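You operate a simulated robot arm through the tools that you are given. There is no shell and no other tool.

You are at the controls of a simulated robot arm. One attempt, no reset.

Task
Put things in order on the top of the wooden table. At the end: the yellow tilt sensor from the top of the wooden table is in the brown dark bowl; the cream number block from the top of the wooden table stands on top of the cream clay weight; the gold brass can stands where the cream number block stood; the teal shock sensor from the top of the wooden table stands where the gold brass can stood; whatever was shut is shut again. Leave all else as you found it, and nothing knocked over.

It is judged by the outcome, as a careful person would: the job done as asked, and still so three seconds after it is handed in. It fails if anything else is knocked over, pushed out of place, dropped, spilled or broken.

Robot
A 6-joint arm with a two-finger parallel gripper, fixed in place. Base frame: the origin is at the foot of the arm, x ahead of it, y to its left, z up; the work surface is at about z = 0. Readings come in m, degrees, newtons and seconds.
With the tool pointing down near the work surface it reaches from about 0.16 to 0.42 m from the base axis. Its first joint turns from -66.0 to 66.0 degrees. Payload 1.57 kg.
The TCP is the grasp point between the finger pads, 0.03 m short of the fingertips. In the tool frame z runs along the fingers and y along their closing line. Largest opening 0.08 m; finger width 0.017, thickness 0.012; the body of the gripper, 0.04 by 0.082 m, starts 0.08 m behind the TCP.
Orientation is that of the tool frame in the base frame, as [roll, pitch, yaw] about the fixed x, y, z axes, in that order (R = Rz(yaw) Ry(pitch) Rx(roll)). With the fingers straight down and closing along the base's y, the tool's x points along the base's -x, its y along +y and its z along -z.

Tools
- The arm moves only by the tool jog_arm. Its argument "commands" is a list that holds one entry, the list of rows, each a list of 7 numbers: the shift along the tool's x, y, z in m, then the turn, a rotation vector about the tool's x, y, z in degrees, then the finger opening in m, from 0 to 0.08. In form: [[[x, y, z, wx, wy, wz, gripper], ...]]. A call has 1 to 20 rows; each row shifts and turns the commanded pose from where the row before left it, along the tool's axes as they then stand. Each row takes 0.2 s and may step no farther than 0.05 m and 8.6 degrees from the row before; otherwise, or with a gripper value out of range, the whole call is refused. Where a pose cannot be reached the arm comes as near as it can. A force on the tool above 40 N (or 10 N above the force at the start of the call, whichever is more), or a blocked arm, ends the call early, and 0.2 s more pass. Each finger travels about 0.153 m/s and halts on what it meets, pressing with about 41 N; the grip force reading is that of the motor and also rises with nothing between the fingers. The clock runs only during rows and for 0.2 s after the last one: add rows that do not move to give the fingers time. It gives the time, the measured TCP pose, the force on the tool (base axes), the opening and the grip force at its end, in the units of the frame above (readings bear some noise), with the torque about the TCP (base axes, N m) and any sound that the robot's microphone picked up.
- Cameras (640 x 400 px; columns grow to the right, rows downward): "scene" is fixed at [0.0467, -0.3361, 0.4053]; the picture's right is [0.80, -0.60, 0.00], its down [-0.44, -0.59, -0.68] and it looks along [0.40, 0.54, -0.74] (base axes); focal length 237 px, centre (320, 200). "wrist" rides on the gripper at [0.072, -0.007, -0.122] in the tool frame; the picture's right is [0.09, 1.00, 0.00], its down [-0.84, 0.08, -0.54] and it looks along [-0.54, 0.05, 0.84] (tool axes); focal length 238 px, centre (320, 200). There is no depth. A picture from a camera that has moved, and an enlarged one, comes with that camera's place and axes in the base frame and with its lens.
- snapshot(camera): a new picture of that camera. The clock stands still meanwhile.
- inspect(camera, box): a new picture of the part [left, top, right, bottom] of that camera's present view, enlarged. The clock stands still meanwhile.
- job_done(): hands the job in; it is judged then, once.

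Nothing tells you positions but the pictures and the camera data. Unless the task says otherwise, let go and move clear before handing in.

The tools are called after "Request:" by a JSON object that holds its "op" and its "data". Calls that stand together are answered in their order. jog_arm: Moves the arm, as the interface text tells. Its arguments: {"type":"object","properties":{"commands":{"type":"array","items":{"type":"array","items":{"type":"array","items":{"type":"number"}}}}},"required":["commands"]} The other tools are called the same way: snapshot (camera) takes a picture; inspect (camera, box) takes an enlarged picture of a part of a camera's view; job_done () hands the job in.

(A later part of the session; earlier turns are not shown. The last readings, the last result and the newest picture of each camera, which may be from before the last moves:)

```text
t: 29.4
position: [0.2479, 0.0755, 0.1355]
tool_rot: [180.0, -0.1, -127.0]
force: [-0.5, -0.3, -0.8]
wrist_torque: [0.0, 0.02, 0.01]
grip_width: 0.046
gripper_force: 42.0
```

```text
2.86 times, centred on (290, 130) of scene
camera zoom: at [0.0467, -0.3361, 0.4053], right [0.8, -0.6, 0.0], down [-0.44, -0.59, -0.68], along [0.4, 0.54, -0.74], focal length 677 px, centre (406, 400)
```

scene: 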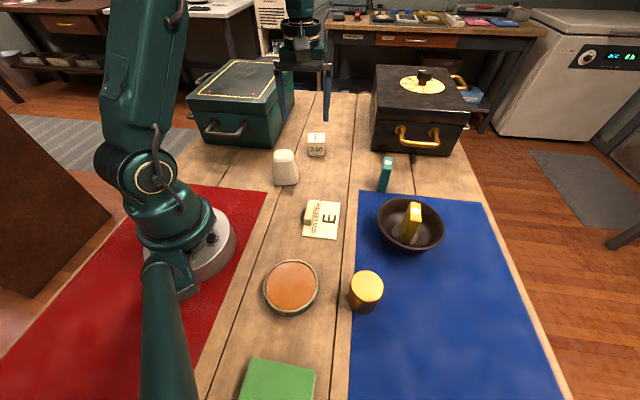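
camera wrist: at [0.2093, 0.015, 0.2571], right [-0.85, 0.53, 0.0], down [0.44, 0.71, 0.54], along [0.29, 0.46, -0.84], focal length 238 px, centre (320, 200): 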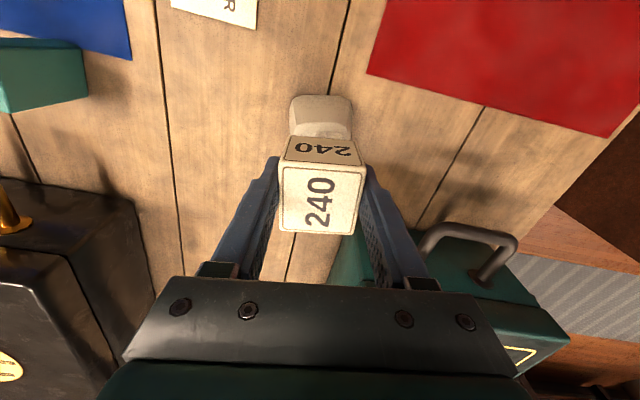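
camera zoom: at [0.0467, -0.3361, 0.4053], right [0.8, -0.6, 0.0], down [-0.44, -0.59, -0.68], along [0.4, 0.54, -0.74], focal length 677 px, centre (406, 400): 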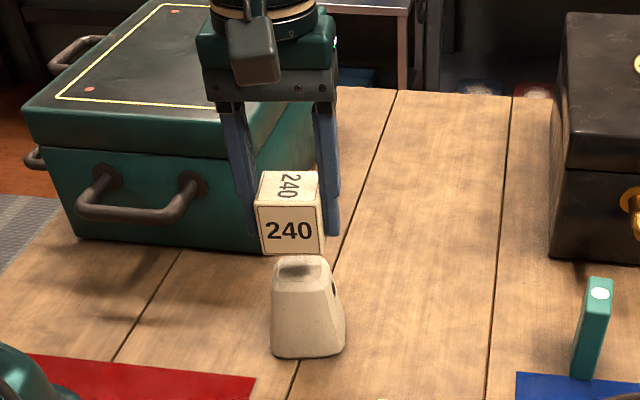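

The block is centred over the weight. I'll lower it most of the way, then creep down to contact.

Request:
{"op": "jog_arm", "data": {"commands": [[[0, 0, 0.012, 0, 0, 0, 0.035], [0, 0, 0.01, 0, 0, 0, 0.035], [0, 0, 0, 0, 0, 0, 0.035], [0, 0, 0, 0, 0, 0, 0.035]]]}}

Request:
{"op": "inspect", "data": {"camera": "scene", "box": [240, 100, 340, 200]}}

```text
t: 30.4
position: [0.2471, 0.0777, 0.1155]
tool_rot: [179.9, 0.0, -127.1]
force: [-1.0, -0.2, -0.8]
wrist_torque: [-0.01, 0.0, 0.0]
grip_width: 0.0463
gripper_force: 41.5
```

```text
4.00 times, centred on (290, 150) of scene
camera zoom: at [0.0467, -0.3361, 0.4053], right [0.8, -0.6, 0.0], down [-0.44, -0.59, -0.68], along [0.4, 0.54, -0.74], focal length 948 px, centre (440, 400)
```

zoom: 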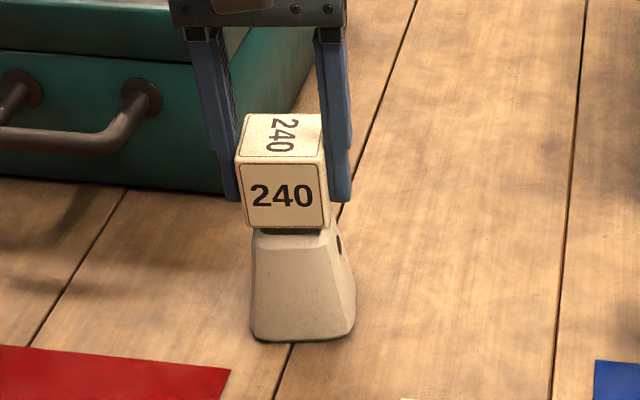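

Request:
{"op": "jog_arm", "data": {"commands": [[[0, 0, 0.003, 0, 0, 0, 0.035], [0, 0, 0.002, 0, 0, 0, 0.035], [0, 0, 0, 0, 0, 0, 0.035]]]}}

```text
t: 31.2
position: [0.2477, 0.0761, 0.1075]
tool_rot: [-180.0, -0.1, -127.0]
force: [0.9, -0.3, -0.8]
wrist_torque: [0.02, 0.03, 0.03]
grip_width: 0.046
gripper_force: 41.2
```

Request:
{"op": "jog_arm", "data": {"commands": [[[0, 0, 0.002, 0, 0, 0, 0.035], [0, 0, 0, 0, 0, 0, 0.035]]]}}

Request:
{"op": "inspect", "data": {"camera": "scene", "box": [250, 110, 330, 190]}}

```text
t: 31.8
position: [0.2466, 0.0781, 0.1093]
tool_rot: [-179.9, 0.0, -127.0]
force: [-3.0, -3.3, 22.2]
wrist_torque: [-0.08, 0.16, -0.01]
grip_width: 0.0463
gripper_force: 41.4
```

```text
5.00 times, centred on (290, 150) of scene
camera zoom: at [0.0467, -0.3361, 0.4053], right [0.8, -0.6, 0.0], down [-0.44, -0.59, -0.68], along [0.4, 0.54, -0.74], focal length 1185 px, centre (470, 450)
```

zoom: 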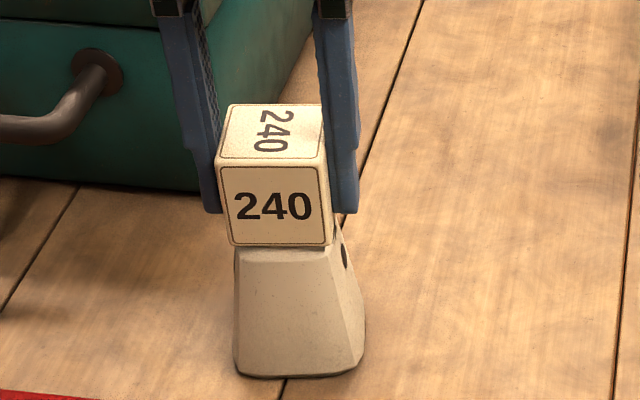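

Contact made (22 N). I'll ease the pressure and then open slowly.

Request:
{"op": "jog_arm", "data": {"commands": [[[0, 0, -0.0012, 0, 0, 0, 0.035], [0, 0, 0, 0, 0, 0, 0.035]]]}}

```text
t: 32.4
position: [0.2467, 0.0781, 0.1092]
tool_rot: [180.0, 0.1, -127.1]
force: [2.8, 0.6, 5.2]
wrist_torque: [-0.01, -0.15, -0.03]
grip_width: 0.0461
gripper_force: 41.1
```

Request:
{"op": "jog_arm", "data": {"commands": [[[0, 0, 0, 0, 0, 0, 0.05], [0, 0, 0, 0, 0, 0, 0.06], [0, 0, 0, 0, 0, 0, 0.072], [0, 0, 0, 0, 0, 0, 0.076], [0, 0, 0, 0, 0, 0, 0.076]]]}}

Request:
{"op": "inspect", "data": {"camera": "scene", "box": [250, 110, 330, 190]}}

Request:
{"op": "inspect", "data": {"camera": "wrist", "box": [230, 90, 410, 270]}}

```text
t: 33.6
position: [0.2478, 0.0774, 0.1081]
tool_rot: [179.9, 0.1, -127.1]
force: [0.1, 0.0, 0.4]
wrist_torque: [0.0, 0.0, 0.0]
grip_width: 0.0755
gripper_force: 0.0
```

```text
5.00 times, centred on (290, 150) of scene
camera zoom: at [0.0467, -0.3361, 0.4053], right [0.8, -0.6, 0.0], down [-0.44, -0.59, -0.68], along [0.4, 0.54, -0.74], focal length 1185 px, centre (470, 450)
```

zoom: 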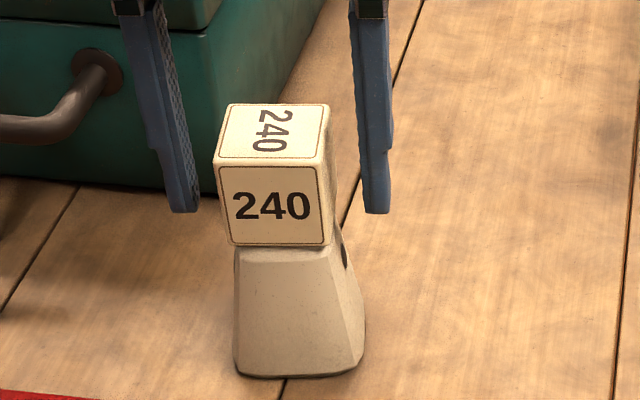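

```text
2.22 times, centred on (320, 180) of wrist
camera zoom: at [0.2092, 0.0161, 0.2299], right [-0.85, 0.53, 0.0], down [0.44, 0.71, 0.54], along [0.29, 0.46, -0.84], focal length 530 px, centre (320, 244)
```

zoom: 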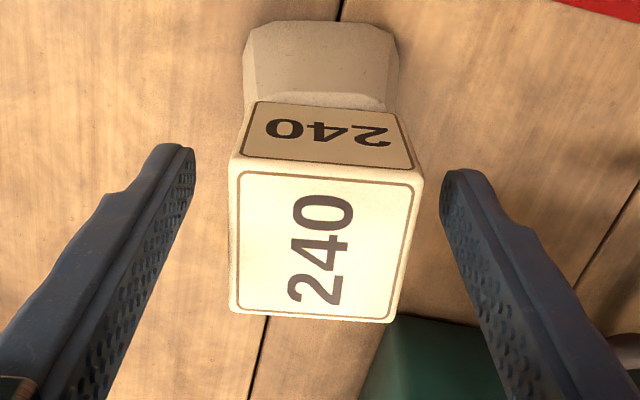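

The number block stands firmly on the weight. I'll rise clear, turn the wrist back and cross to above the gold can.

Request:
{"op": "jog_arm", "data": {"commands": [[[0, 0, -0.015, 0, 0, 0, 0.078], [0, 0, -0.03, 0, 0, 0, 0.08], [0, 0, -0.03, 0, 0, 0, 0.08], [0, 0, 0, 0, 0, 7.54, 0.08], [0, 0, 0, 0, 0, 7.54, 0.08], [0, 0, 0, 0, 0, 7.54, 0.08], [0, 0, 0, 0, 0, 7.54, 0.08], [0, 0, 0, 0, 0, 7.54, 0.08], [0, 0, 0, 0, 0, 7.54, 0.08], [0, 0, 0, 0, 0, 7.54, 0.08], [0.00706, -0.0424, 0, 0, 0, 0, 0.08], [0.00706, -0.0424, 0, 0, 0, 0, 0.08], [0.00706, -0.0424, 0, 0, 0, 0, 0.08], [0.00706, -0.0424, 0, 0, 0, 0, 0.08], [0.00706, -0.0424, 0, 0, 0, 0, 0.08], [0.00706, -0.0424, 0, 0, 0, 0, 0.08], [0.00706, -0.0424, 0, 0, 0, 0, 0.08], [0.00706, -0.0424, 0, 0, 0, 0, 0.08], [0, 0, 0, 0, 0, 0, 0.08], [0, 0, 0, 0, 0, 0, 0.08]]]}}

Request:
{"op": "snapshot", "data": {"camera": "wrist"}}

Request:
{"op": "snapshot", "data": {"camera": "scene"}}

```text
t: 37.8
position: [0.1889, -0.2639, 0.1845]
tool_rot: [180.0, -0.1, -179.9]
force: [0.1, 0.3, 0.7]
wrist_torque: [0.0, -0.01, 0.03]
grip_width: 0.08
gripper_force: 0.0
```

```text
taken
camera wrist: at [0.1175, -0.271, 0.3061], right [-0.09, 1.0, 0.0], down [0.84, 0.08, 0.54], along [0.54, 0.05, -0.84], focal length 238 px, centre (320, 200)
```

wrist: 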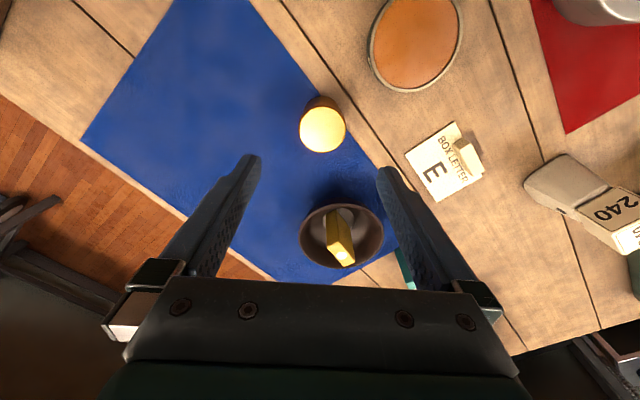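

```text
taken
```

scene: 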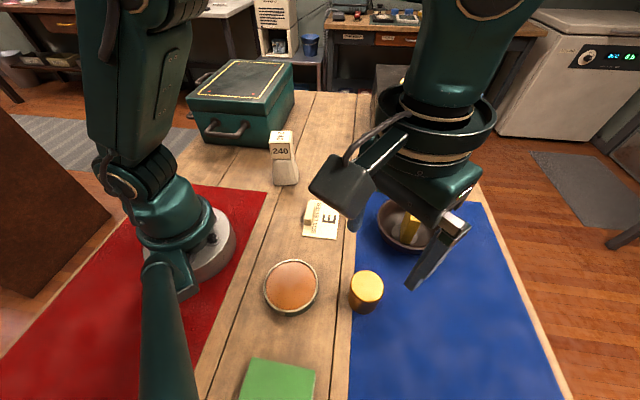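

Request:
{"op": "inspect", "data": {"camera": "wrist", "box": [270, 80, 370, 180]}}

Request:
{"op": "inspect", "data": {"camera": "scene", "box": [320, 250, 410, 330]}}

```text
4.00 times, centred on (320, 130) of wrist
camera zoom: at [0.1175, -0.271, 0.3061], right [-0.09, 1.0, 0.0], down [0.84, 0.08, 0.54], along [0.54, 0.05, -0.84], focal length 953 px, centre (320, 480)
```

zoom: 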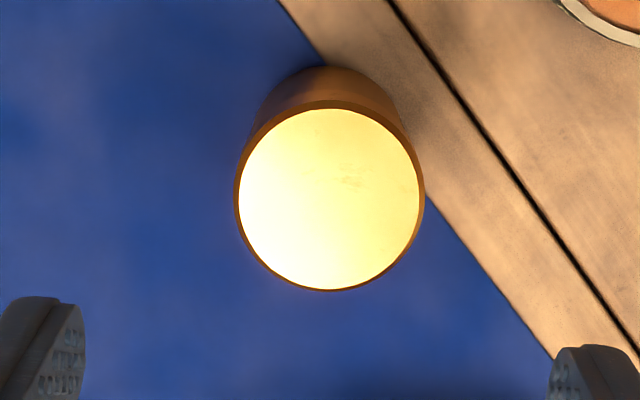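

```text
5.00 times, centred on (365, 290) of scene
camera zoom: at [0.0467, -0.3361, 0.4053], right [0.8, -0.6, 0.0], down [-0.44, -0.59, -0.68], along [0.4, 0.54, -0.74], focal length 1185 px, centre (95, -250)
```

zoom: 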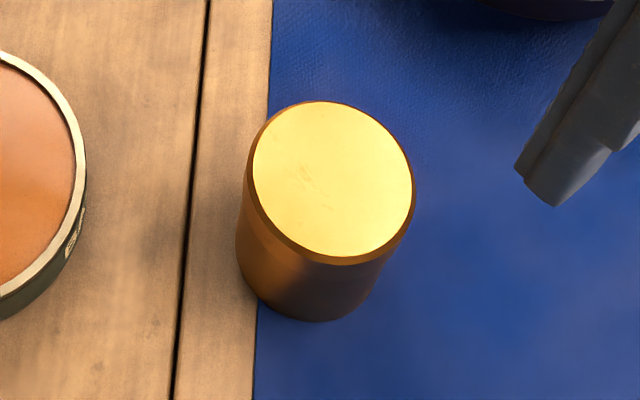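

The gold can measures at (0.193, -0.2614), about 0.051 m across and 0.046 m tall. I'll line up over it and lower in two stages.

Request:
{"op": "jog_arm", "data": {"commands": [[[-0.0037, 0.0026, 0.03, 0, 0, 0, 0.08], [0, 0, 0.035, 0, 0, 0, 0.08], [0, 0, 0.03, 0, 0, 0, 0.08], [0, 0, 0, 0, 0, 0, 0.08], [0, 0, 0, 0, 0, 0, 0.08]]]}}

Request:
{"op": "snapshot", "data": {"camera": "wrist"}}

Request:
{"op": "inspect", "data": {"camera": "scene", "box": [280, 190, 460, 330]}}

```text
t: 39.0
position: [0.1955, -0.2629, 0.0896]
tool_rot: [180.0, 0.0, -180.0]
force: [0.3, 0.0, -0.2]
wrist_torque: [-0.01, -0.02, -0.01]
grip_width: 0.0801
gripper_force: 0.1
```

```text
taken
camera wrist: at [0.1238, -0.2687, 0.2105], right [-0.09, 1.0, 0.0], down [0.84, 0.08, 0.54], along [0.54, 0.05, -0.84], focal length 238 px, centre (320, 200)
```

wrist: 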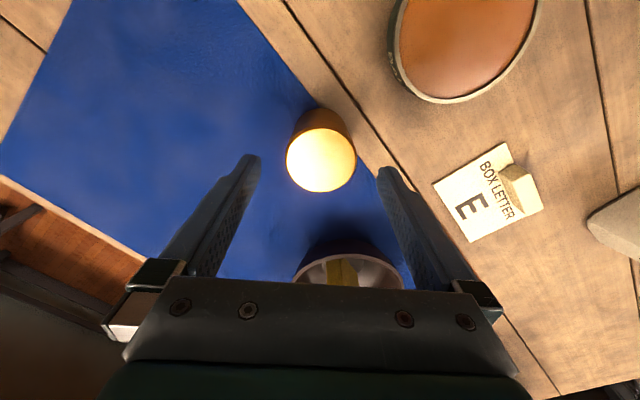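

```text
2.86 times, centred on (370, 260) of scene
camera zoom: at [0.0467, -0.3361, 0.4053], right [0.8, -0.6, 0.0], down [-0.44, -0.59, -0.68], along [0.4, 0.54, -0.74], focal length 677 px, centre (177, 29)
```

zoom: 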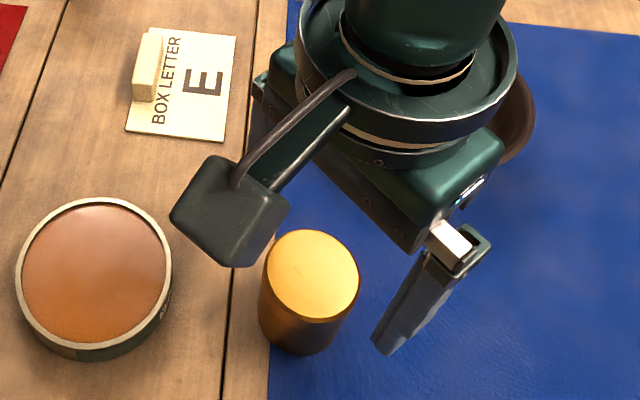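

Request:
{"op": "jog_arm", "data": {"commands": [[[0.0015, 0.0003, 0.017, 0, 0, 0, 0.08], [0, 0, 0.017, 0, 0, 0, 0.08], [0, 0, 0.012, 0, 0, 0, 0.08], [0, 0, 0.005, 0, 0, 0, 0.08], [0, 0, 0, 0, 0, 0, 0.08], [0, 0, 0, 0, 0, 0, 0.08]]]}}

Request:
{"op": "inspect", "data": {"camera": "wrist", "box": [220, 90, 420, 290]}}

```text
t: 40.4
position: [0.1944, -0.2601, 0.0369]
tool_rot: [180.0, 0.0, -179.8]
force: [0.2, 0.1, -0.7]
wrist_torque: [0.01, -0.01, 0.01]
grip_width: 0.08
gripper_force: 0.0
```

```text
2.00 times, centred on (320, 190) of wrist
camera zoom: at [0.1223, -0.2671, 0.1574], right [-0.09, 1.0, 0.0], down [0.84, 0.08, 0.54], along [0.54, 0.05, -0.84], focal length 477 px, centre (320, 220)
```

zoom: 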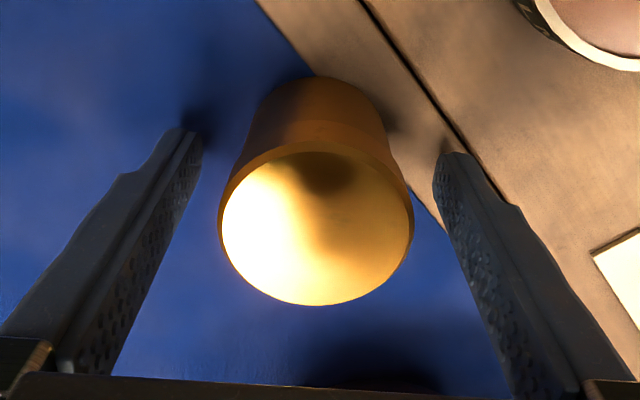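

Request:
{"op": "jog_arm", "data": {"commands": [[[-0.001, -0.0014, 0, 0, 0, 0, 0.08], [0, 0, 0, 0, 0, 0, 0.065], [0, 0, 0, 0, 0, 0, 0.055], [0, 0, 0, 0, 0, 0, 0.045], [0, 0, 0, 0, 0, 0, 0.04], [0, 0, 0, 0, 0, 0, 0.04]]]}}

Request:
{"op": "inspect", "data": {"camera": "wrist", "box": [220, 90, 420, 290]}}

```text
t: 41.8
position: [0.1948, -0.2609, 0.037]
tool_rot: [179.9, 0.0, -179.9]
force: [0.2, 0.0, 1.5]
wrist_torque: [-0.06, -0.02, 0.0]
grip_width: 0.0491
gripper_force: 40.9
```

```text
2.00 times, centred on (320, 190) of wrist
camera zoom: at [0.1229, -0.2681, 0.1582], right [-0.09, 1.0, 0.0], down [0.84, 0.08, 0.54], along [0.54, 0.05, -0.84], focal length 477 px, centre (320, 220)
```

zoom: 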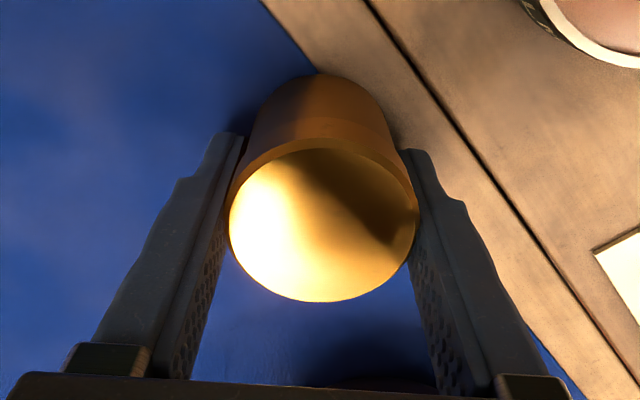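

The can is gripped at about (0.1945, -0.261), which is the spot to fill later. I'll lift it, bring it round to the middle and turn the wrist so its camera stays clear of the stack.

Request:
{"op": "jog_arm", "data": {"commands": [[[0, 0, -0.01, 0, 0, 0, 0.04], [0, 0, -0.03, 0, 0, 0, 0.04], [0, 0, -0.035, 0, 0, 0, 0.04], [0, 0, -0.035, 0, 0, 0, 0.04], [-0.019, 0.0362, 0, 0, 0, 0, 0.04], [-0.019, 0.0362, 0, 0, 0, 0, 0.04], [-0.019, 0.0362, 0, 0, 0, 0, 0.04], [-0.019, 0.0362, 0, 0, 0, 0, 0.04], [-0.019, 0.0362, 0, 0, 0, 0, 0.04], [0, 0, 0, 0, 0, -7.54, 0.04], [0, 0, 0, 0, 0, -7.54, 0.04], [0, 0, 0, 0, 0, -7.54, 0.04], [0, 0, 0, 0, 0, -7.54, 0.04], [0, 0, 0, 0, 0, -7.54, 0.04], [0, 0, 0, 0, 0, -7.54, 0.04], [0, 0, 0, 0, 0, -7.54, 0.04], [0, 0, 0, 0, 0, 0, 0.04], [0, 0, 0, 0, 0, 0, 0.04]]]}}

Request:
{"op": "snapshot", "data": {"camera": "scene"}}

Request:
{"op": "snapshot", "data": {"camera": "wrist"}}

```text
t: 45.6
position: [0.2892, -0.0792, 0.1474]
tool_rot: [-179.9, 0.0, -127.0]
force: [0.4, -1.0, -1.7]
wrist_torque: [-0.01, -0.01, -0.01]
grip_width: 0.0489
gripper_force: 40.7
```

```text
taken
```

scene: 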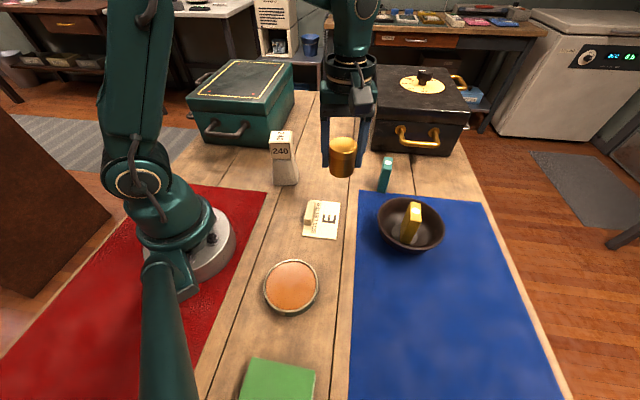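

```text
taken
camera wrist: at [0.2512, -0.1402, 0.2686], right [-0.85, 0.53, 0.0], down [0.44, 0.71, 0.54], along [0.29, 0.46, -0.84], focal length 238 px, centre (320, 200)
```

wrist: 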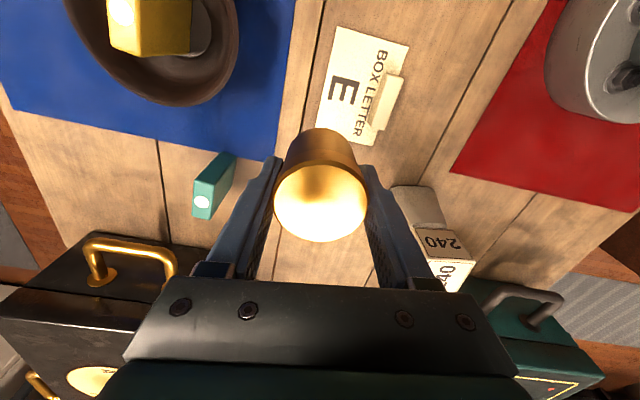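

Request:
{"op": "jog_arm", "data": {"commands": [[[-0.0377, 0.0079, 0, 0, 0, 0, 0.04], [-0.0377, 0.0079, 0, 0, 0, 0, 0.04], [-0.0376, 0.0079, 0, 0, 0, 0, 0.04], [-0.0376, 0.0078, 0, 0, 0, 0, 0.04], [-0.029, 0.0102, 0.0135, 0, 0, 0, 0.04], [-0.029, 0.0102, 0.0135, 0, 0, 0, 0.04], [0, 0, 0, 0, 0, 0, 0.04], [0, 0, 0, 0, 0, 0, 0.04]]]}}

Request:
{"op": "snapshot", "data": {"camera": "scene"}}

Request:
{"op": "snapshot", "data": {"camera": "wrist"}}

```text
t: 47.4
position: [0.3749, 0.1198, 0.1214]
tool_rot: [179.9, 0.0, -127.2]
force: [-0.3, 0.2, -2.0]
wrist_torque: [-0.03, 0.02, 0.01]
grip_width: 0.0487
gripper_force: 40.6
```

```text
taken
```

scene: 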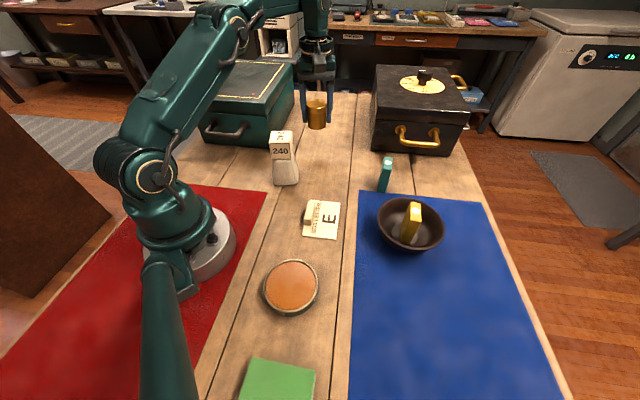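

```text
taken
camera wrist: at [0.3373, 0.0572, 0.2421], right [-0.85, 0.53, 0.0], down [0.44, 0.71, 0.54], along [0.29, 0.46, -0.84], focal length 238 px, centre (320, 200)
```

wrist: 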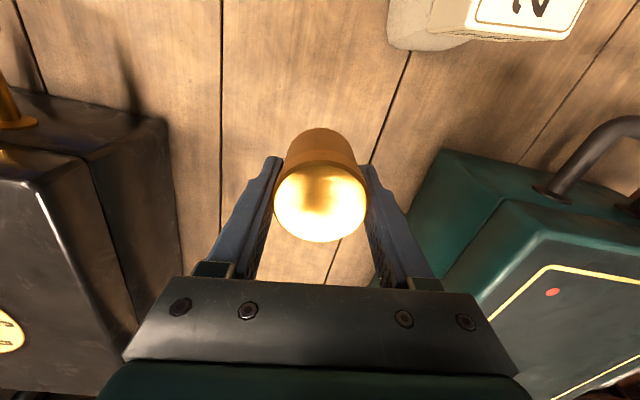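

Positioned over the block's old spot at about (0.375, 0.119). I'll lower the can, slowing near the table.

Request:
{"op": "jog_arm", "data": {"commands": [[[0.0003, 0, 0.025, 0, 0, 0, 0.04], [0, 0, 0.025, 0, 0, 0, 0.04], [0, 0, 0.017, 0, 0, 0, 0.04], [0, 0, 0.008, 0, 0, 0, 0.04], [0, 0, 0, 0, 0, 0, 0.04], [0, 0, 0, 0, 0, 0, 0.04]]]}}

Request:
{"op": "inspect", "data": {"camera": "scene", "box": [250, 60, 390, 200]}}

```text
t: 48.8
position: [0.3742, 0.12, 0.0473]
tool_rot: [179.9, -0.1, -127.1]
force: [0.1, -0.7, -1.6]
wrist_torque: [0.01, 0.0, 0.02]
grip_width: 0.049
gripper_force: 40.6
```

```text
2.86 times, centred on (320, 130) of scene
camera zoom: at [0.0467, -0.3361, 0.4053], right [0.8, -0.6, 0.0], down [-0.44, -0.59, -0.68], along [0.4, 0.54, -0.74], focal length 677 px, centre (320, 400)
```

zoom: 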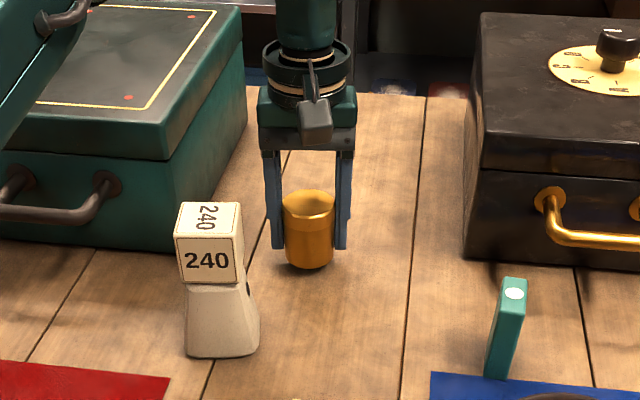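

Request:
{"op": "jog_arm", "data": {"commands": [[[0, 0, 0.004, 0, 0, 0, 0.04], [0, 0, 0.003, 0, 0, 0, 0.04], [0, 0, 0, 0, 0, 0, 0.04]]]}}

```text
t: 49.6
position: [0.3744, 0.1176, 0.0388]
tool_rot: [179.9, 0.0, -127.1]
force: [0.5, 0.1, -2.4]
wrist_torque: [-0.01, -0.01, -0.01]
grip_width: 0.049
gripper_force: 40.7
```

Request:
{"op": "jog_arm", "data": {"commands": [[[0, 0, 0.002, 0, 0, 0, 0.04], [0, 0, 0, 0, 0, 0, 0.04]]]}}

```text
t: 50.2
position: [0.3746, 0.1187, 0.0372]
tool_rot: [-179.9, 0.1, -127.1]
force: [0.2, 0.1, -0.5]
wrist_torque: [0.01, 0.0, -0.03]
grip_width: 0.049
gripper_force: 40.9
```

Request:
{"op": "jog_arm", "data": {"commands": [[[0, 0, 0.0015, 0, 0, 0, 0.04], [0, 0, 0, 0, 0, 0, 0.04]]]}}

```text
t: 50.8
position: [0.3727, 0.1196, 0.0374]
tool_rot: [-179.9, 0.1, -127.1]
force: [-8.2, -1.2, 26.6]
wrist_torque: [-0.12, 0.35, -0.05]
grip_width: 0.049
gripper_force: 41.2
```

The can has touched the table. I'll ease off and release.

Request:
{"op": "jog_arm", "data": {"commands": [[[0, 0, -0.0013, 0, 0, 0, 0.04], [0, 0, 0, 0, 0, 0, 0.04]]]}}

Request:
{"op": "jog_arm", "data": {"commands": [[[0, 0, 0, 0, 0, 0, 0.055], [0, 0, 0, 0, 0, 0, 0.065], [0, 0, 0, 0, 0, 0, 0.078], [0, 0, 0, 0, 0, 0, 0.08], [0, 0, 0, 0, 0, 0, 0.08]]]}}

Request:
{"op": "inspect", "data": {"camera": "wrist", "box": [220, 90, 420, 290]}}

Request:
{"op": "inspect", "data": {"camera": "scene", "box": [250, 60, 390, 200]}}

```text
t: 51.4
position: [0.3745, 0.1178, 0.0373]
tool_rot: [-180.0, 0.1, -127.1]
force: [1.8, 0.8, 11.3]
wrist_torque: [0.01, -0.06, 0.01]
grip_width: 0.049
gripper_force: 41.3
```

```text
t: 52.6
position: [0.3737, 0.1187, 0.0364]
tool_rot: [-180.0, -0.1, -127.0]
force: [-0.7, -0.4, 0.1]
wrist_torque: [0.01, 0.0, -0.01]
grip_width: 0.0802
gripper_force: 0.0
```

```text
2.00 times, centred on (320, 190) of wrist
camera zoom: at [0.3354, 0.0567, 0.158], right [-0.85, 0.53, 0.0], down [0.44, 0.71, 0.54], along [0.29, 0.46, -0.84], focal length 477 px, centre (320, 220)
```

zoom: 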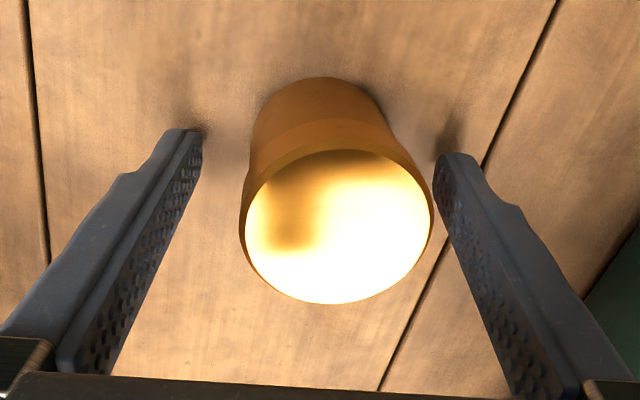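

```text
2.86 times, centred on (320, 130) of scene
camera zoom: at [0.0467, -0.3361, 0.4053], right [0.8, -0.6, 0.0], down [-0.44, -0.59, -0.68], along [0.4, 0.54, -0.74], focal length 677 px, centre (320, 400)
```

zoom: 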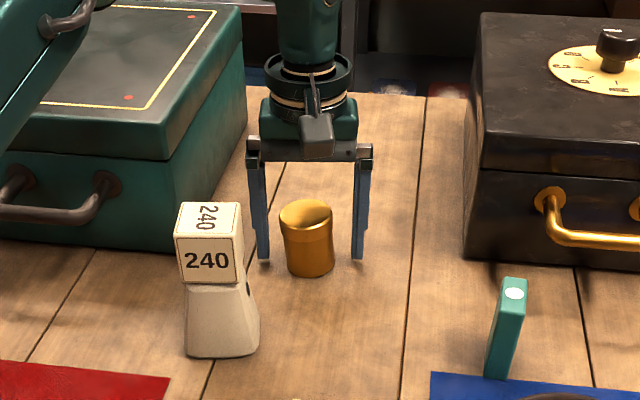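

The can looks slightly off vertical, so I'll look closer before moving.

Request:
{"op": "inspect", "data": {"camera": "scene", "box": [290, 115, 340, 165]}}

Request:
{"op": "inspect", "data": {"camera": "wrist", "box": [270, 100, 370, 250]}}

```text
8.00 times, centred on (315, 140) of scene
camera zoom: at [0.0467, -0.3361, 0.4053], right [0.8, -0.6, 0.0], down [-0.44, -0.59, -0.68], along [0.4, 0.54, -0.74], focal length 1896 px, centre (360, 680)
```

zoom: 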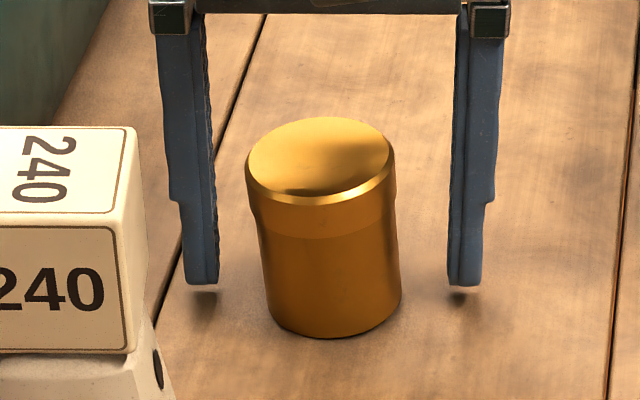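

```text
2.67 times, centred on (320, 175) of wrist
camera zoom: at [0.3354, 0.0567, 0.158], right [-0.85, 0.53, 0.0], down [0.44, 0.71, 0.54], along [0.29, 0.46, -0.84], focal length 636 px, centre (320, 267)
```

zoom: 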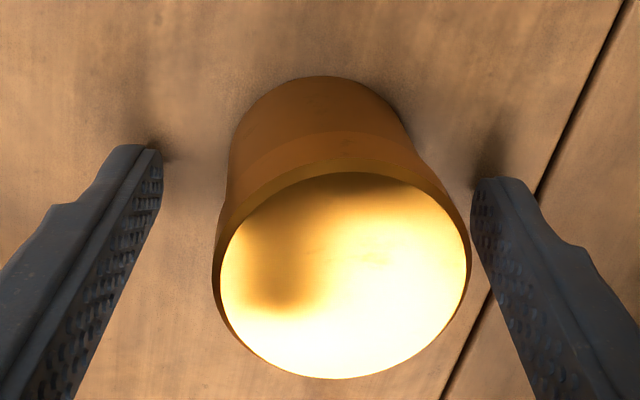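

I'll let half a second pass without moving and look again.

Request:
{"op": "jog_arm", "data": {"commands": [[[0, 0, 0, 0, 0, 0, 0.08], [0, 0, 0, 0, 0, 0, 0.08], [0, 0, 0, 0, 0, 0, 0.08]]]}}

Request:
{"op": "inspect", "data": {"camera": "scene", "box": [290, 115, 340, 165]}}

```text
t: 53.4
position: [0.3722, 0.1187, 0.0375]
tool_rot: [180.0, 0.0, -127.1]
force: [-0.2, -0.4, 0.6]
wrist_torque: [0.01, 0.01, -0.04]
grip_width: 0.0802
gripper_force: 0.1
```

```text
8.00 times, centred on (315, 140) of scene
camera zoom: at [0.0467, -0.3361, 0.4053], right [0.8, -0.6, 0.0], down [-0.44, -0.59, -0.68], along [0.4, 0.54, -0.74], focal length 1896 px, centre (360, 680)
```

zoom: 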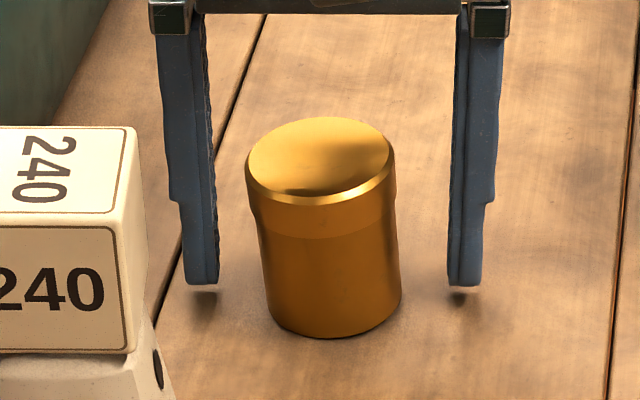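

Request:
{"op": "inspect", "data": {"camera": "scene", "box": [303, 126, 331, 160]}}

Request:
{"op": "inspect", "data": {"camera": "wrist", "box": [280, 100, 360, 180]}}

```text
11.76 times, centred on (317, 143) of scene
camera zoom: at [0.0467, -0.3361, 0.4053], right [0.8, -0.6, 0.0], down [-0.44, -0.59, -0.68], along [0.4, 0.54, -0.74], focal length 2788 px, centre (355, 871)
```

zoom: 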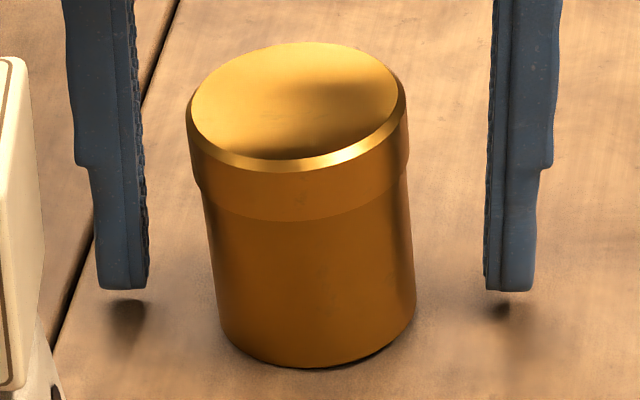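

```text
5.00 times, centred on (320, 140) of wrist
camera zoom: at [0.3354, 0.0567, 0.158], right [-0.85, 0.53, 0.0], down [0.44, 0.71, 0.54], along [0.29, 0.46, -0.84], focal length 1192 px, centre (320, 500)
```

zoom: 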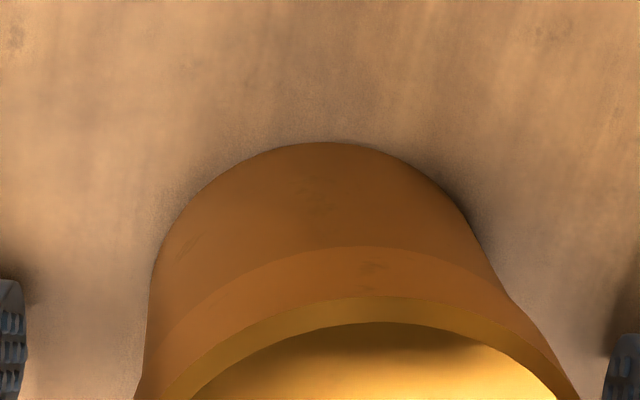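

The can is at rest but leaning about 5°, and I had gripped it some millimetres off its axis. I'll centre the gripper on it and re-close to square it up.

Request:
{"op": "jog_arm", "data": {"commands": [[[0.0028, 0, 0, 0, 0, 0, 0.08], [0.0027, 0, 0, 0, 0, 0, 0.08], [0, 0.0008, 0, 0, 0, 0, 0.08], [0, 0, 0, 0, 0, 0, 0.07], [0, 0, 0, 0, 0, 0, 0.07]]]}}

Request:
{"op": "inspect", "data": {"camera": "wrist", "box": [220, 90, 420, 290]}}

Request:
{"op": "inspect", "data": {"camera": "scene", "box": [290, 115, 340, 165]}}

```text
t: 54.6
position: [0.3684, 0.1135, 0.037]
tool_rot: [179.9, 0.1, -127.0]
force: [0.4, 0.9, -0.8]
wrist_torque: [-0.01, 0.02, 0.01]
grip_width: 0.0699
gripper_force: 0.0
```

```text
2.00 times, centred on (320, 190) of wrist
camera zoom: at [0.3311, 0.0527, 0.1581], right [-0.85, 0.53, 0.0], down [0.44, 0.71, 0.54], along [0.29, 0.46, -0.84], focal length 477 px, centre (320, 220)
```

zoom: 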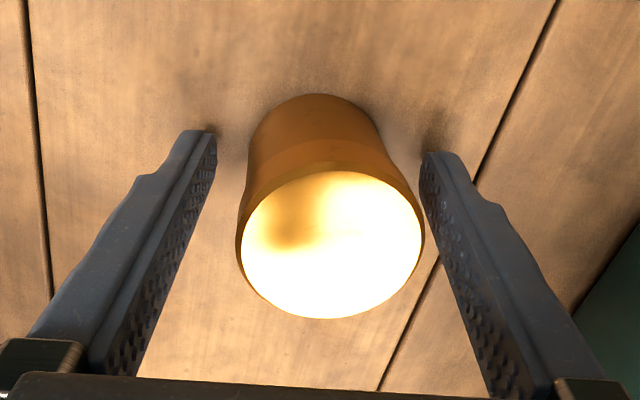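

```text
8.00 times, centred on (315, 140) of scene
camera zoom: at [0.0467, -0.3361, 0.4053], right [0.8, -0.6, 0.0], down [-0.44, -0.59, -0.68], along [0.4, 0.54, -0.74], focal length 1896 px, centre (360, 680)
```

zoom: 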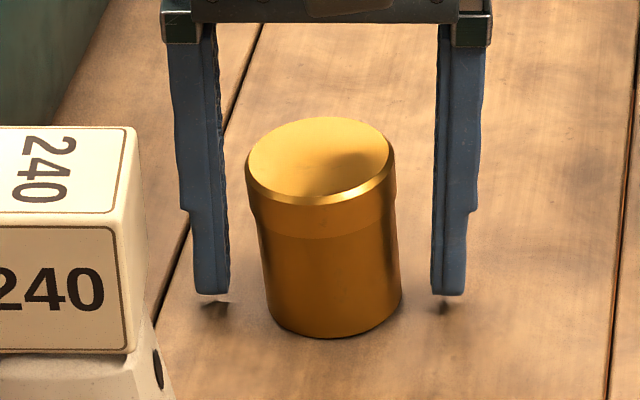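

Request:
{"op": "jog_arm", "data": {"commands": [[[0, 0, 0, 0, 0, 0, 0.06], [0, 0, 0, 0, 0, 0, 0.055], [0, 0, 0, 0, 0, 0, 0.05], [0, 0, 0, 0, 0, 0, 0.045], [0, 0, 0, 0, 0, 0, 0.04], [0, 0, 0, 0, 0, 0, 0.04]]]}}

Request:
{"op": "inspect", "data": {"camera": "wrist", "box": [220, 90, 420, 290]}}

Request:
{"op": "inspect", "data": {"camera": "scene", "box": [290, 115, 340, 165]}}

```text
t: 56.0
position: [0.3688, 0.1142, 0.0366]
tool_rot: [180.0, 0.0, -127.2]
force: [1.1, -0.9, 0.1]
wrist_torque: [-0.03, 0.0, -0.02]
grip_width: 0.049
gripper_force: 40.4
```

```text
2.00 times, centred on (320, 190) of wrist
camera zoom: at [0.3311, 0.0527, 0.1581], right [-0.85, 0.53, 0.0], down [0.44, 0.71, 0.54], along [0.29, 0.46, -0.84], focal length 477 px, centre (320, 220)
```

zoom: 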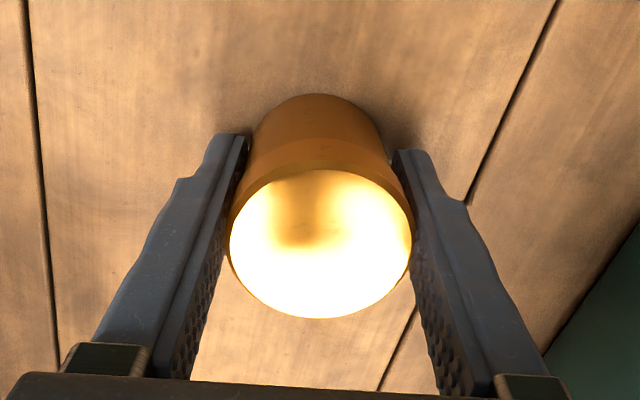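

```text
8.00 times, centred on (315, 140) of scene
camera zoom: at [0.0467, -0.3361, 0.4053], right [0.8, -0.6, 0.0], down [-0.44, -0.59, -0.68], along [0.4, 0.54, -0.74], focal length 1896 px, centre (360, 680)
```

zoom: 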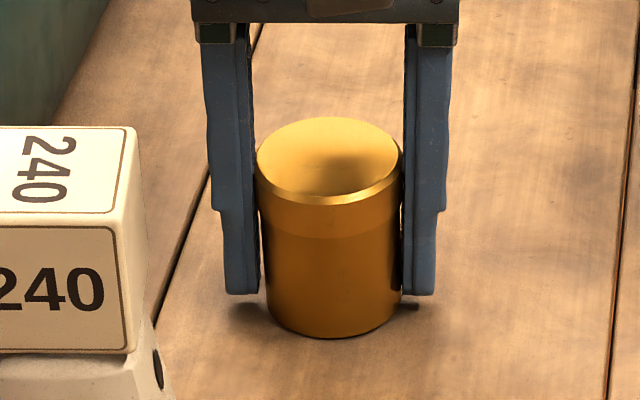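

Squeezed, it stands upright again. I'll lift it a little, shift it onto the exact block spot and set it down more gently.

Request:
{"op": "jog_arm", "data": {"commands": [[[0, 0, -0.006, 0, 0, 0, 0.04], [0, 0, -0.008, 0, 0, 0, 0.04], [-0.0033, -0.0006, 0, 0, 0, 0, 0.04], [-0.0032, -0.0005, 0, 0, 0, 0, 0.04], [0, 0, 0, 0, 0, 0, 0.04], [0, 0, 0, 0, 0, 0, 0.04]]]}}

Request:
{"op": "inspect", "data": {"camera": "scene", "box": [290, 115, 340, 165]}}

Request:
{"op": "inspect", "data": {"camera": "wrist", "box": [220, 90, 420, 290]}}

```text
t: 57.4
position: [0.3749, 0.117, 0.0503]
tool_rot: [180.0, 0.0, -127.2]
force: [0.7, 0.2, -1.2]
wrist_torque: [0.01, -0.04, 0.03]
grip_width: 0.0492
gripper_force: 41.6
```

```text
8.00 times, centred on (315, 140) of scene
camera zoom: at [0.0467, -0.3361, 0.4053], right [0.8, -0.6, 0.0], down [-0.44, -0.59, -0.68], along [0.4, 0.54, -0.74], focal length 1896 px, centre (360, 680)
```

zoom: 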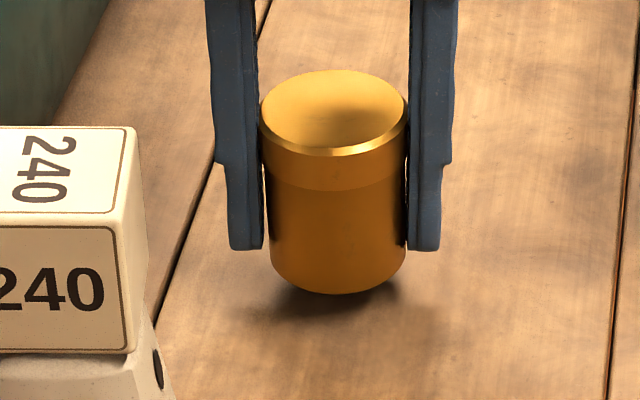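

```text
2.00 times, centred on (320, 190) of wrist
camera zoom: at [0.3364, 0.057, 0.1719], right [-0.85, 0.53, 0.0], down [0.44, 0.71, 0.54], along [0.29, 0.46, -0.84], focal length 477 px, centre (320, 220)
```

zoom: 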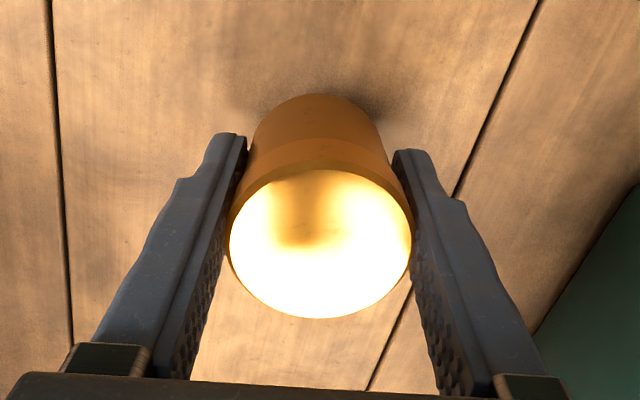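

Request:
{"op": "jog_arm", "data": {"commands": [[[0, 0, 0.006, 0, 0, 0, 0.04], [0, 0, 0.005, 0, 0, 0, 0.04], [0, 0, 0, 0, 0, 0, 0.04], [0, 0, 0, 0, 0, 0, 0.04]]]}}

Request:
{"op": "jog_arm", "data": {"commands": [[[0, 0, 0.001, 0, 0, 0, 0.04], [0, 0, 0, 0, 0, 0, 0.04]]]}}

Request:
{"op": "jog_arm", "data": {"commands": [[[0, 0, 0.0008, 0, 0, 0, 0.04], [0, 0, 0, 0, 0, 0, 0.04]]]}}

```text
t: 58.4
position: [0.3745, 0.1186, 0.0404]
tool_rot: [180.0, 0.0, -127.1]
force: [-0.1, -1.1, -2.0]
wrist_torque: [-0.02, 0.0, 0.0]
grip_width: 0.0491
gripper_force: 40.7
```

```text
t: 59.0
position: [0.3743, 0.1196, 0.0386]
tool_rot: [180.0, 0.1, -127.1]
force: [0.3, 0.0, -2.4]
wrist_torque: [-0.01, -0.01, 0.04]
grip_width: 0.049
gripper_force: 40.6
```

```text
t: 59.6
position: [0.3736, 0.119, 0.0376]
tool_rot: [179.9, 0.1, -127.1]
force: [0.3, -0.3, -1.5]
wrist_torque: [0.01, -0.01, -0.04]
grip_width: 0.0487
gripper_force: 40.8
```

Request:
{"op": "jog_arm", "data": {"commands": [[[0, 0, 0.0006, 0, 0, 0, 0.04], [0, 0, 0, 0, 0, 0, 0.04]]]}}

```text
t: 60.2
position: [0.3745, 0.119, 0.0377]
tool_rot: [-179.9, 0.0, -127.1]
force: [-0.5, -0.2, -1.9]
wrist_torque: [0.0, 0.0, 0.01]
grip_width: 0.049
gripper_force: 40.6
```

Request:
{"op": "jog_arm", "data": {"commands": [[[0, 0, 0.0006, 0, 0, 0, 0.04], [0, 0, 0, 0, 0, 0, 0.04]]]}}

```text
t: 60.8
position: [0.3742, 0.1183, 0.0361]
tool_rot: [-179.9, 0.0, -127.1]
force: [-2.5, -0.1, 2.9]
wrist_torque: [0.02, 0.08, 0.01]
grip_width: 0.049
gripper_force: 40.9
```

Request:
{"op": "jog_arm", "data": {"commands": [[[0, 0, 0.0003, 0, 0, 0, 0.04], [0, 0, 0, 0, 0, 0, 0.04], [0, 0, 0, 0, 0, 0, 0.04]]]}}

Request:
{"op": "inspect", "data": {"camera": "scene", "box": [290, 115, 340, 165]}}

```text
t: 61.6
position: [0.3742, 0.1183, 0.0372]
tool_rot: [180.0, 0.0, -127.2]
force: [-1.6, -0.6, 5.2]
wrist_torque: [0.03, 0.07, 0.0]
grip_width: 0.049
gripper_force: 41.0
```

```text
8.00 times, centred on (315, 140) of scene
camera zoom: at [0.0467, -0.3361, 0.4053], right [0.8, -0.6, 0.0], down [-0.44, -0.59, -0.68], along [0.4, 0.54, -0.74], focal length 1896 px, centre (360, 680)
```

zoom: 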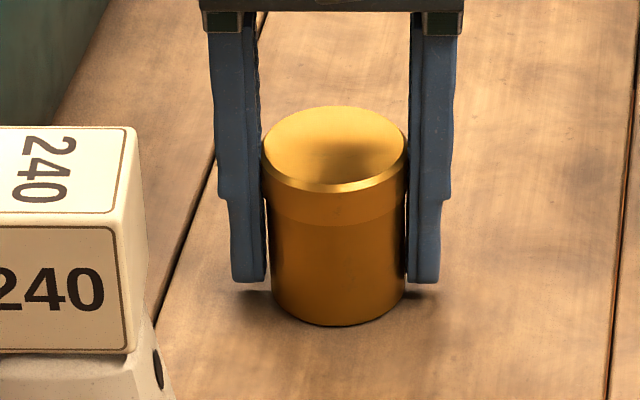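

The can is upright in light contact. I'll release slowly and check.

Request:
{"op": "jog_arm", "data": {"commands": [[[0, 0, 0, 0, 0, 0, 0.047], [0, 0, 0, 0, 0, 0, 0.049], [0, 0, 0, 0, 0, 0, 0.051], [0, 0, 0, 0, 0, 0, 0.053], [0, 0, 0, 0, 0, 0, 0.055], [0, 0, 0, 0, 0, 0, 0.057], [0, 0, 0, 0, 0, 0, 0.057]]]}}

Request:
{"op": "inspect", "data": {"camera": "scene", "box": [290, 115, 340, 165]}}

Request:
{"op": "inspect", "data": {"camera": "wrist", "box": [220, 90, 420, 290]}}

```text
t: 63.2
position: [0.3756, 0.1187, 0.0357]
tool_rot: [180.0, 0.0, -127.0]
force: [0.2, -0.4, 0.3]
wrist_torque: [-0.03, 0.0, 0.02]
grip_width: 0.057
gripper_force: 0.0
```

```text
8.00 times, centred on (315, 140) of scene
camera zoom: at [0.0467, -0.3361, 0.4053], right [0.8, -0.6, 0.0], down [-0.44, -0.59, -0.68], along [0.4, 0.54, -0.74], focal length 1896 px, centre (360, 680)
```

zoom: 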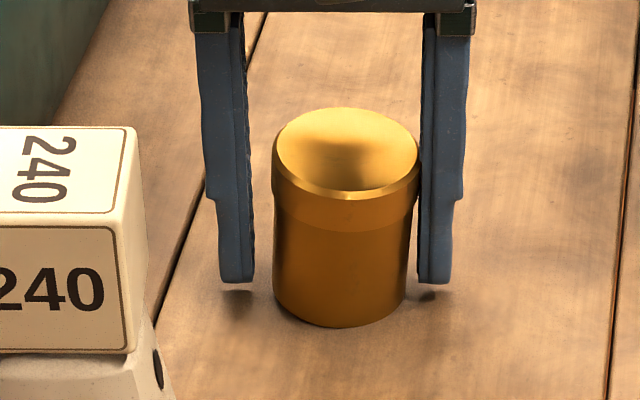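

```text
2.00 times, centred on (320, 190) of wrist
camera zoom: at [0.3368, 0.0572, 0.158], right [-0.85, 0.53, 0.0], down [0.44, 0.71, 0.54], along [0.29, 0.46, -0.84], focal length 477 px, centre (320, 220)
```

zoom: 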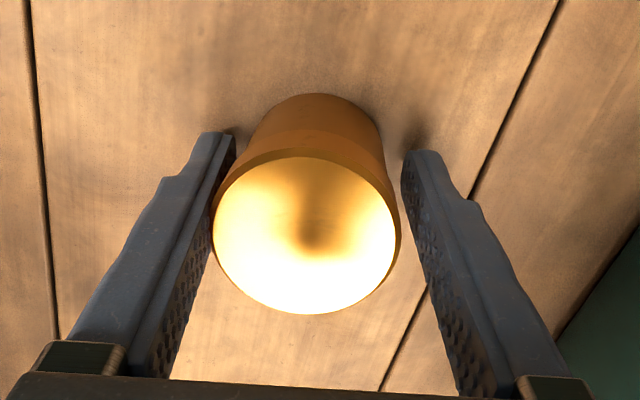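

The can now leans the other way, against the right finger, as if it rocks on something under its middle. I'll zoom in on its base.

Request:
{"op": "inspect", "data": {"camera": "scene", "box": [305, 145, 329, 160]}}

Request:
{"op": "inspect", "data": {"camera": "wrist", "box": [290, 100, 370, 150]}}

```text
16.00 times, centred on (317, 152) of scene
camera zoom: at [0.0467, -0.3361, 0.4053], right [0.8, -0.6, 0.0], down [-0.44, -0.59, -0.68], along [0.4, 0.54, -0.74], focal length 3792 px, centre (368, 960)
```

zoom: 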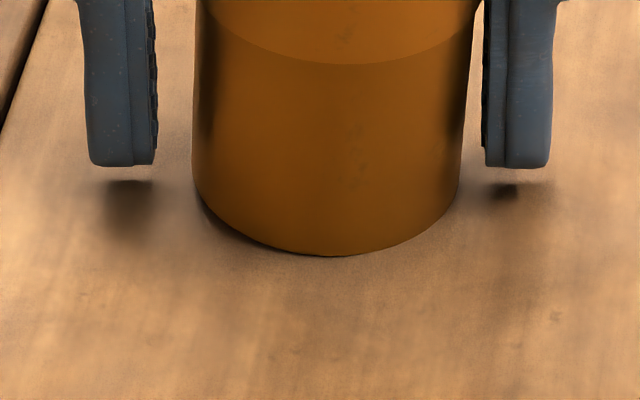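

```text
8.00 times, centred on (330, 125) of wrist
camera zoom: at [0.3368, 0.0572, 0.158], right [-0.85, 0.53, 0.0], down [0.44, 0.71, 0.54], along [0.29, 0.46, -0.84], focal length 1907 px, centre (240, 800)
```

zoom: 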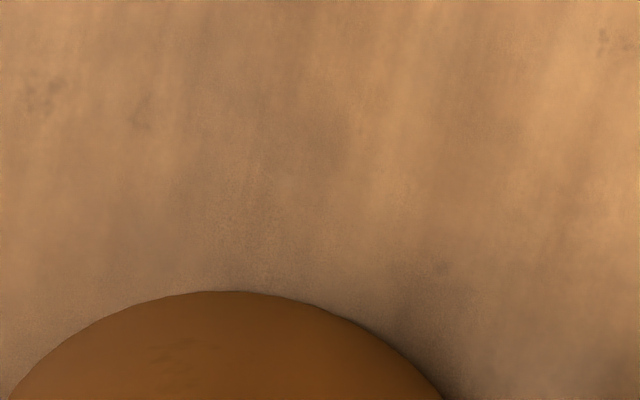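

Request:
{"op": "inspect", "data": {"camera": "scene", "box": [310, 240, 430, 340]}}

Request:
{"op": "jog_arm", "data": {"commands": [[[0, 0, 0, 0, 0, 0, 0.053], [0, 0, 0, 0, 0, 0, 0.048], [0, 0, 0, 0, 0, 0, 0.04], [0, 0, 0, 0, 0, 0, 0.04], [0, 0, -0.015, 0, 0, 0, 0.04], [0, 0, -0.025, 0, 0, 0, 0.04], [0, 0, -0.025, 0, 0, 0, 0.04], [0, 0, 0, 0, 0, 0, 0.04], [0, 0, 0, 0, 0, 0, 0.04]]]}}

Request:
{"op": "inspect", "data": {"camera": "scene", "box": [290, 115, 340, 165]}}

Request:
{"op": "inspect", "data": {"camera": "scene", "box": [300, 100, 335, 135]}}

```text
4.00 times, centred on (370, 290) of scene
camera zoom: at [0.0467, -0.3361, 0.4053], right [0.8, -0.6, 0.0], down [-0.44, -0.59, -0.68], along [0.4, 0.54, -0.74], focal length 948 px, centre (120, -160)
```

zoom: 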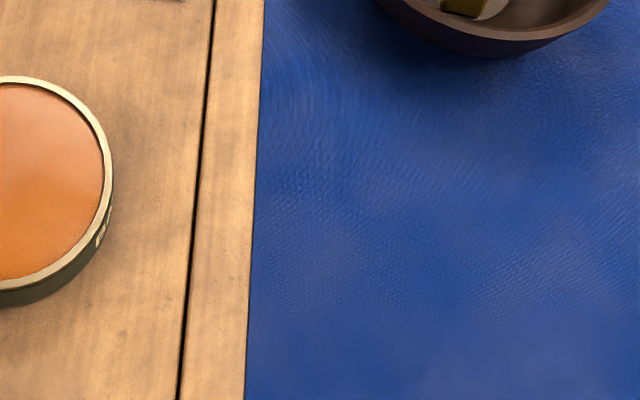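

```text
t: 65.2
position: [0.3736, 0.1182, 0.1012]
tool_rot: [180.0, 0.0, -127.1]
force: [0.3, 0.3, -0.6]
wrist_torque: [-0.01, -0.02, 0.02]
grip_width: 0.0488
gripper_force: 41.1
```

```text
8.00 times, centred on (315, 140) of scene
camera zoom: at [0.0467, -0.3361, 0.4053], right [0.8, -0.6, 0.0], down [-0.44, -0.59, -0.68], along [0.4, 0.54, -0.74], focal length 1896 px, centre (360, 680)
```

zoom: 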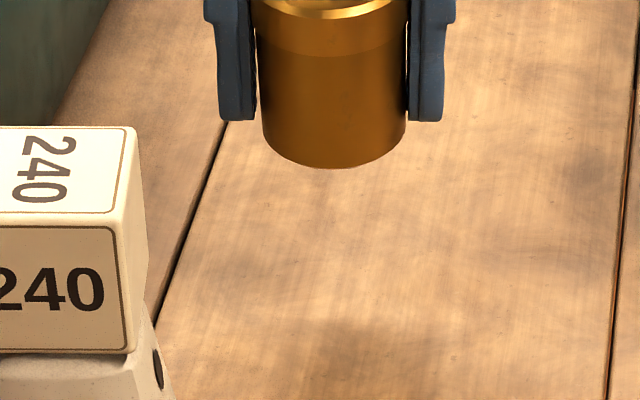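

```text
11.43 times, centred on (318, 118) of scene
camera zoom: at [0.0467, -0.3361, 0.4053], right [0.8, -0.6, 0.0], down [-0.44, -0.59, -0.68], along [0.4, 0.54, -0.74], focal length 2708 px, centre (349, 1143)
```

zoom: 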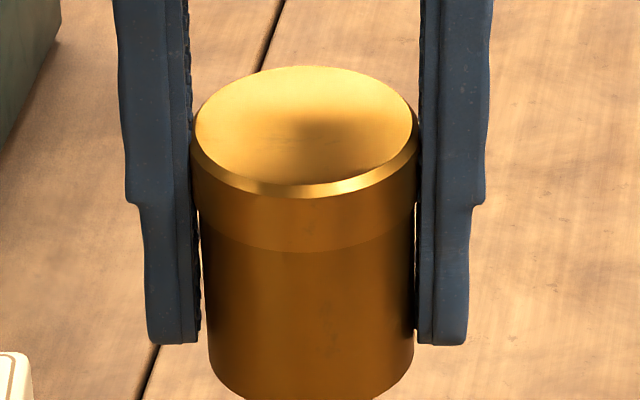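

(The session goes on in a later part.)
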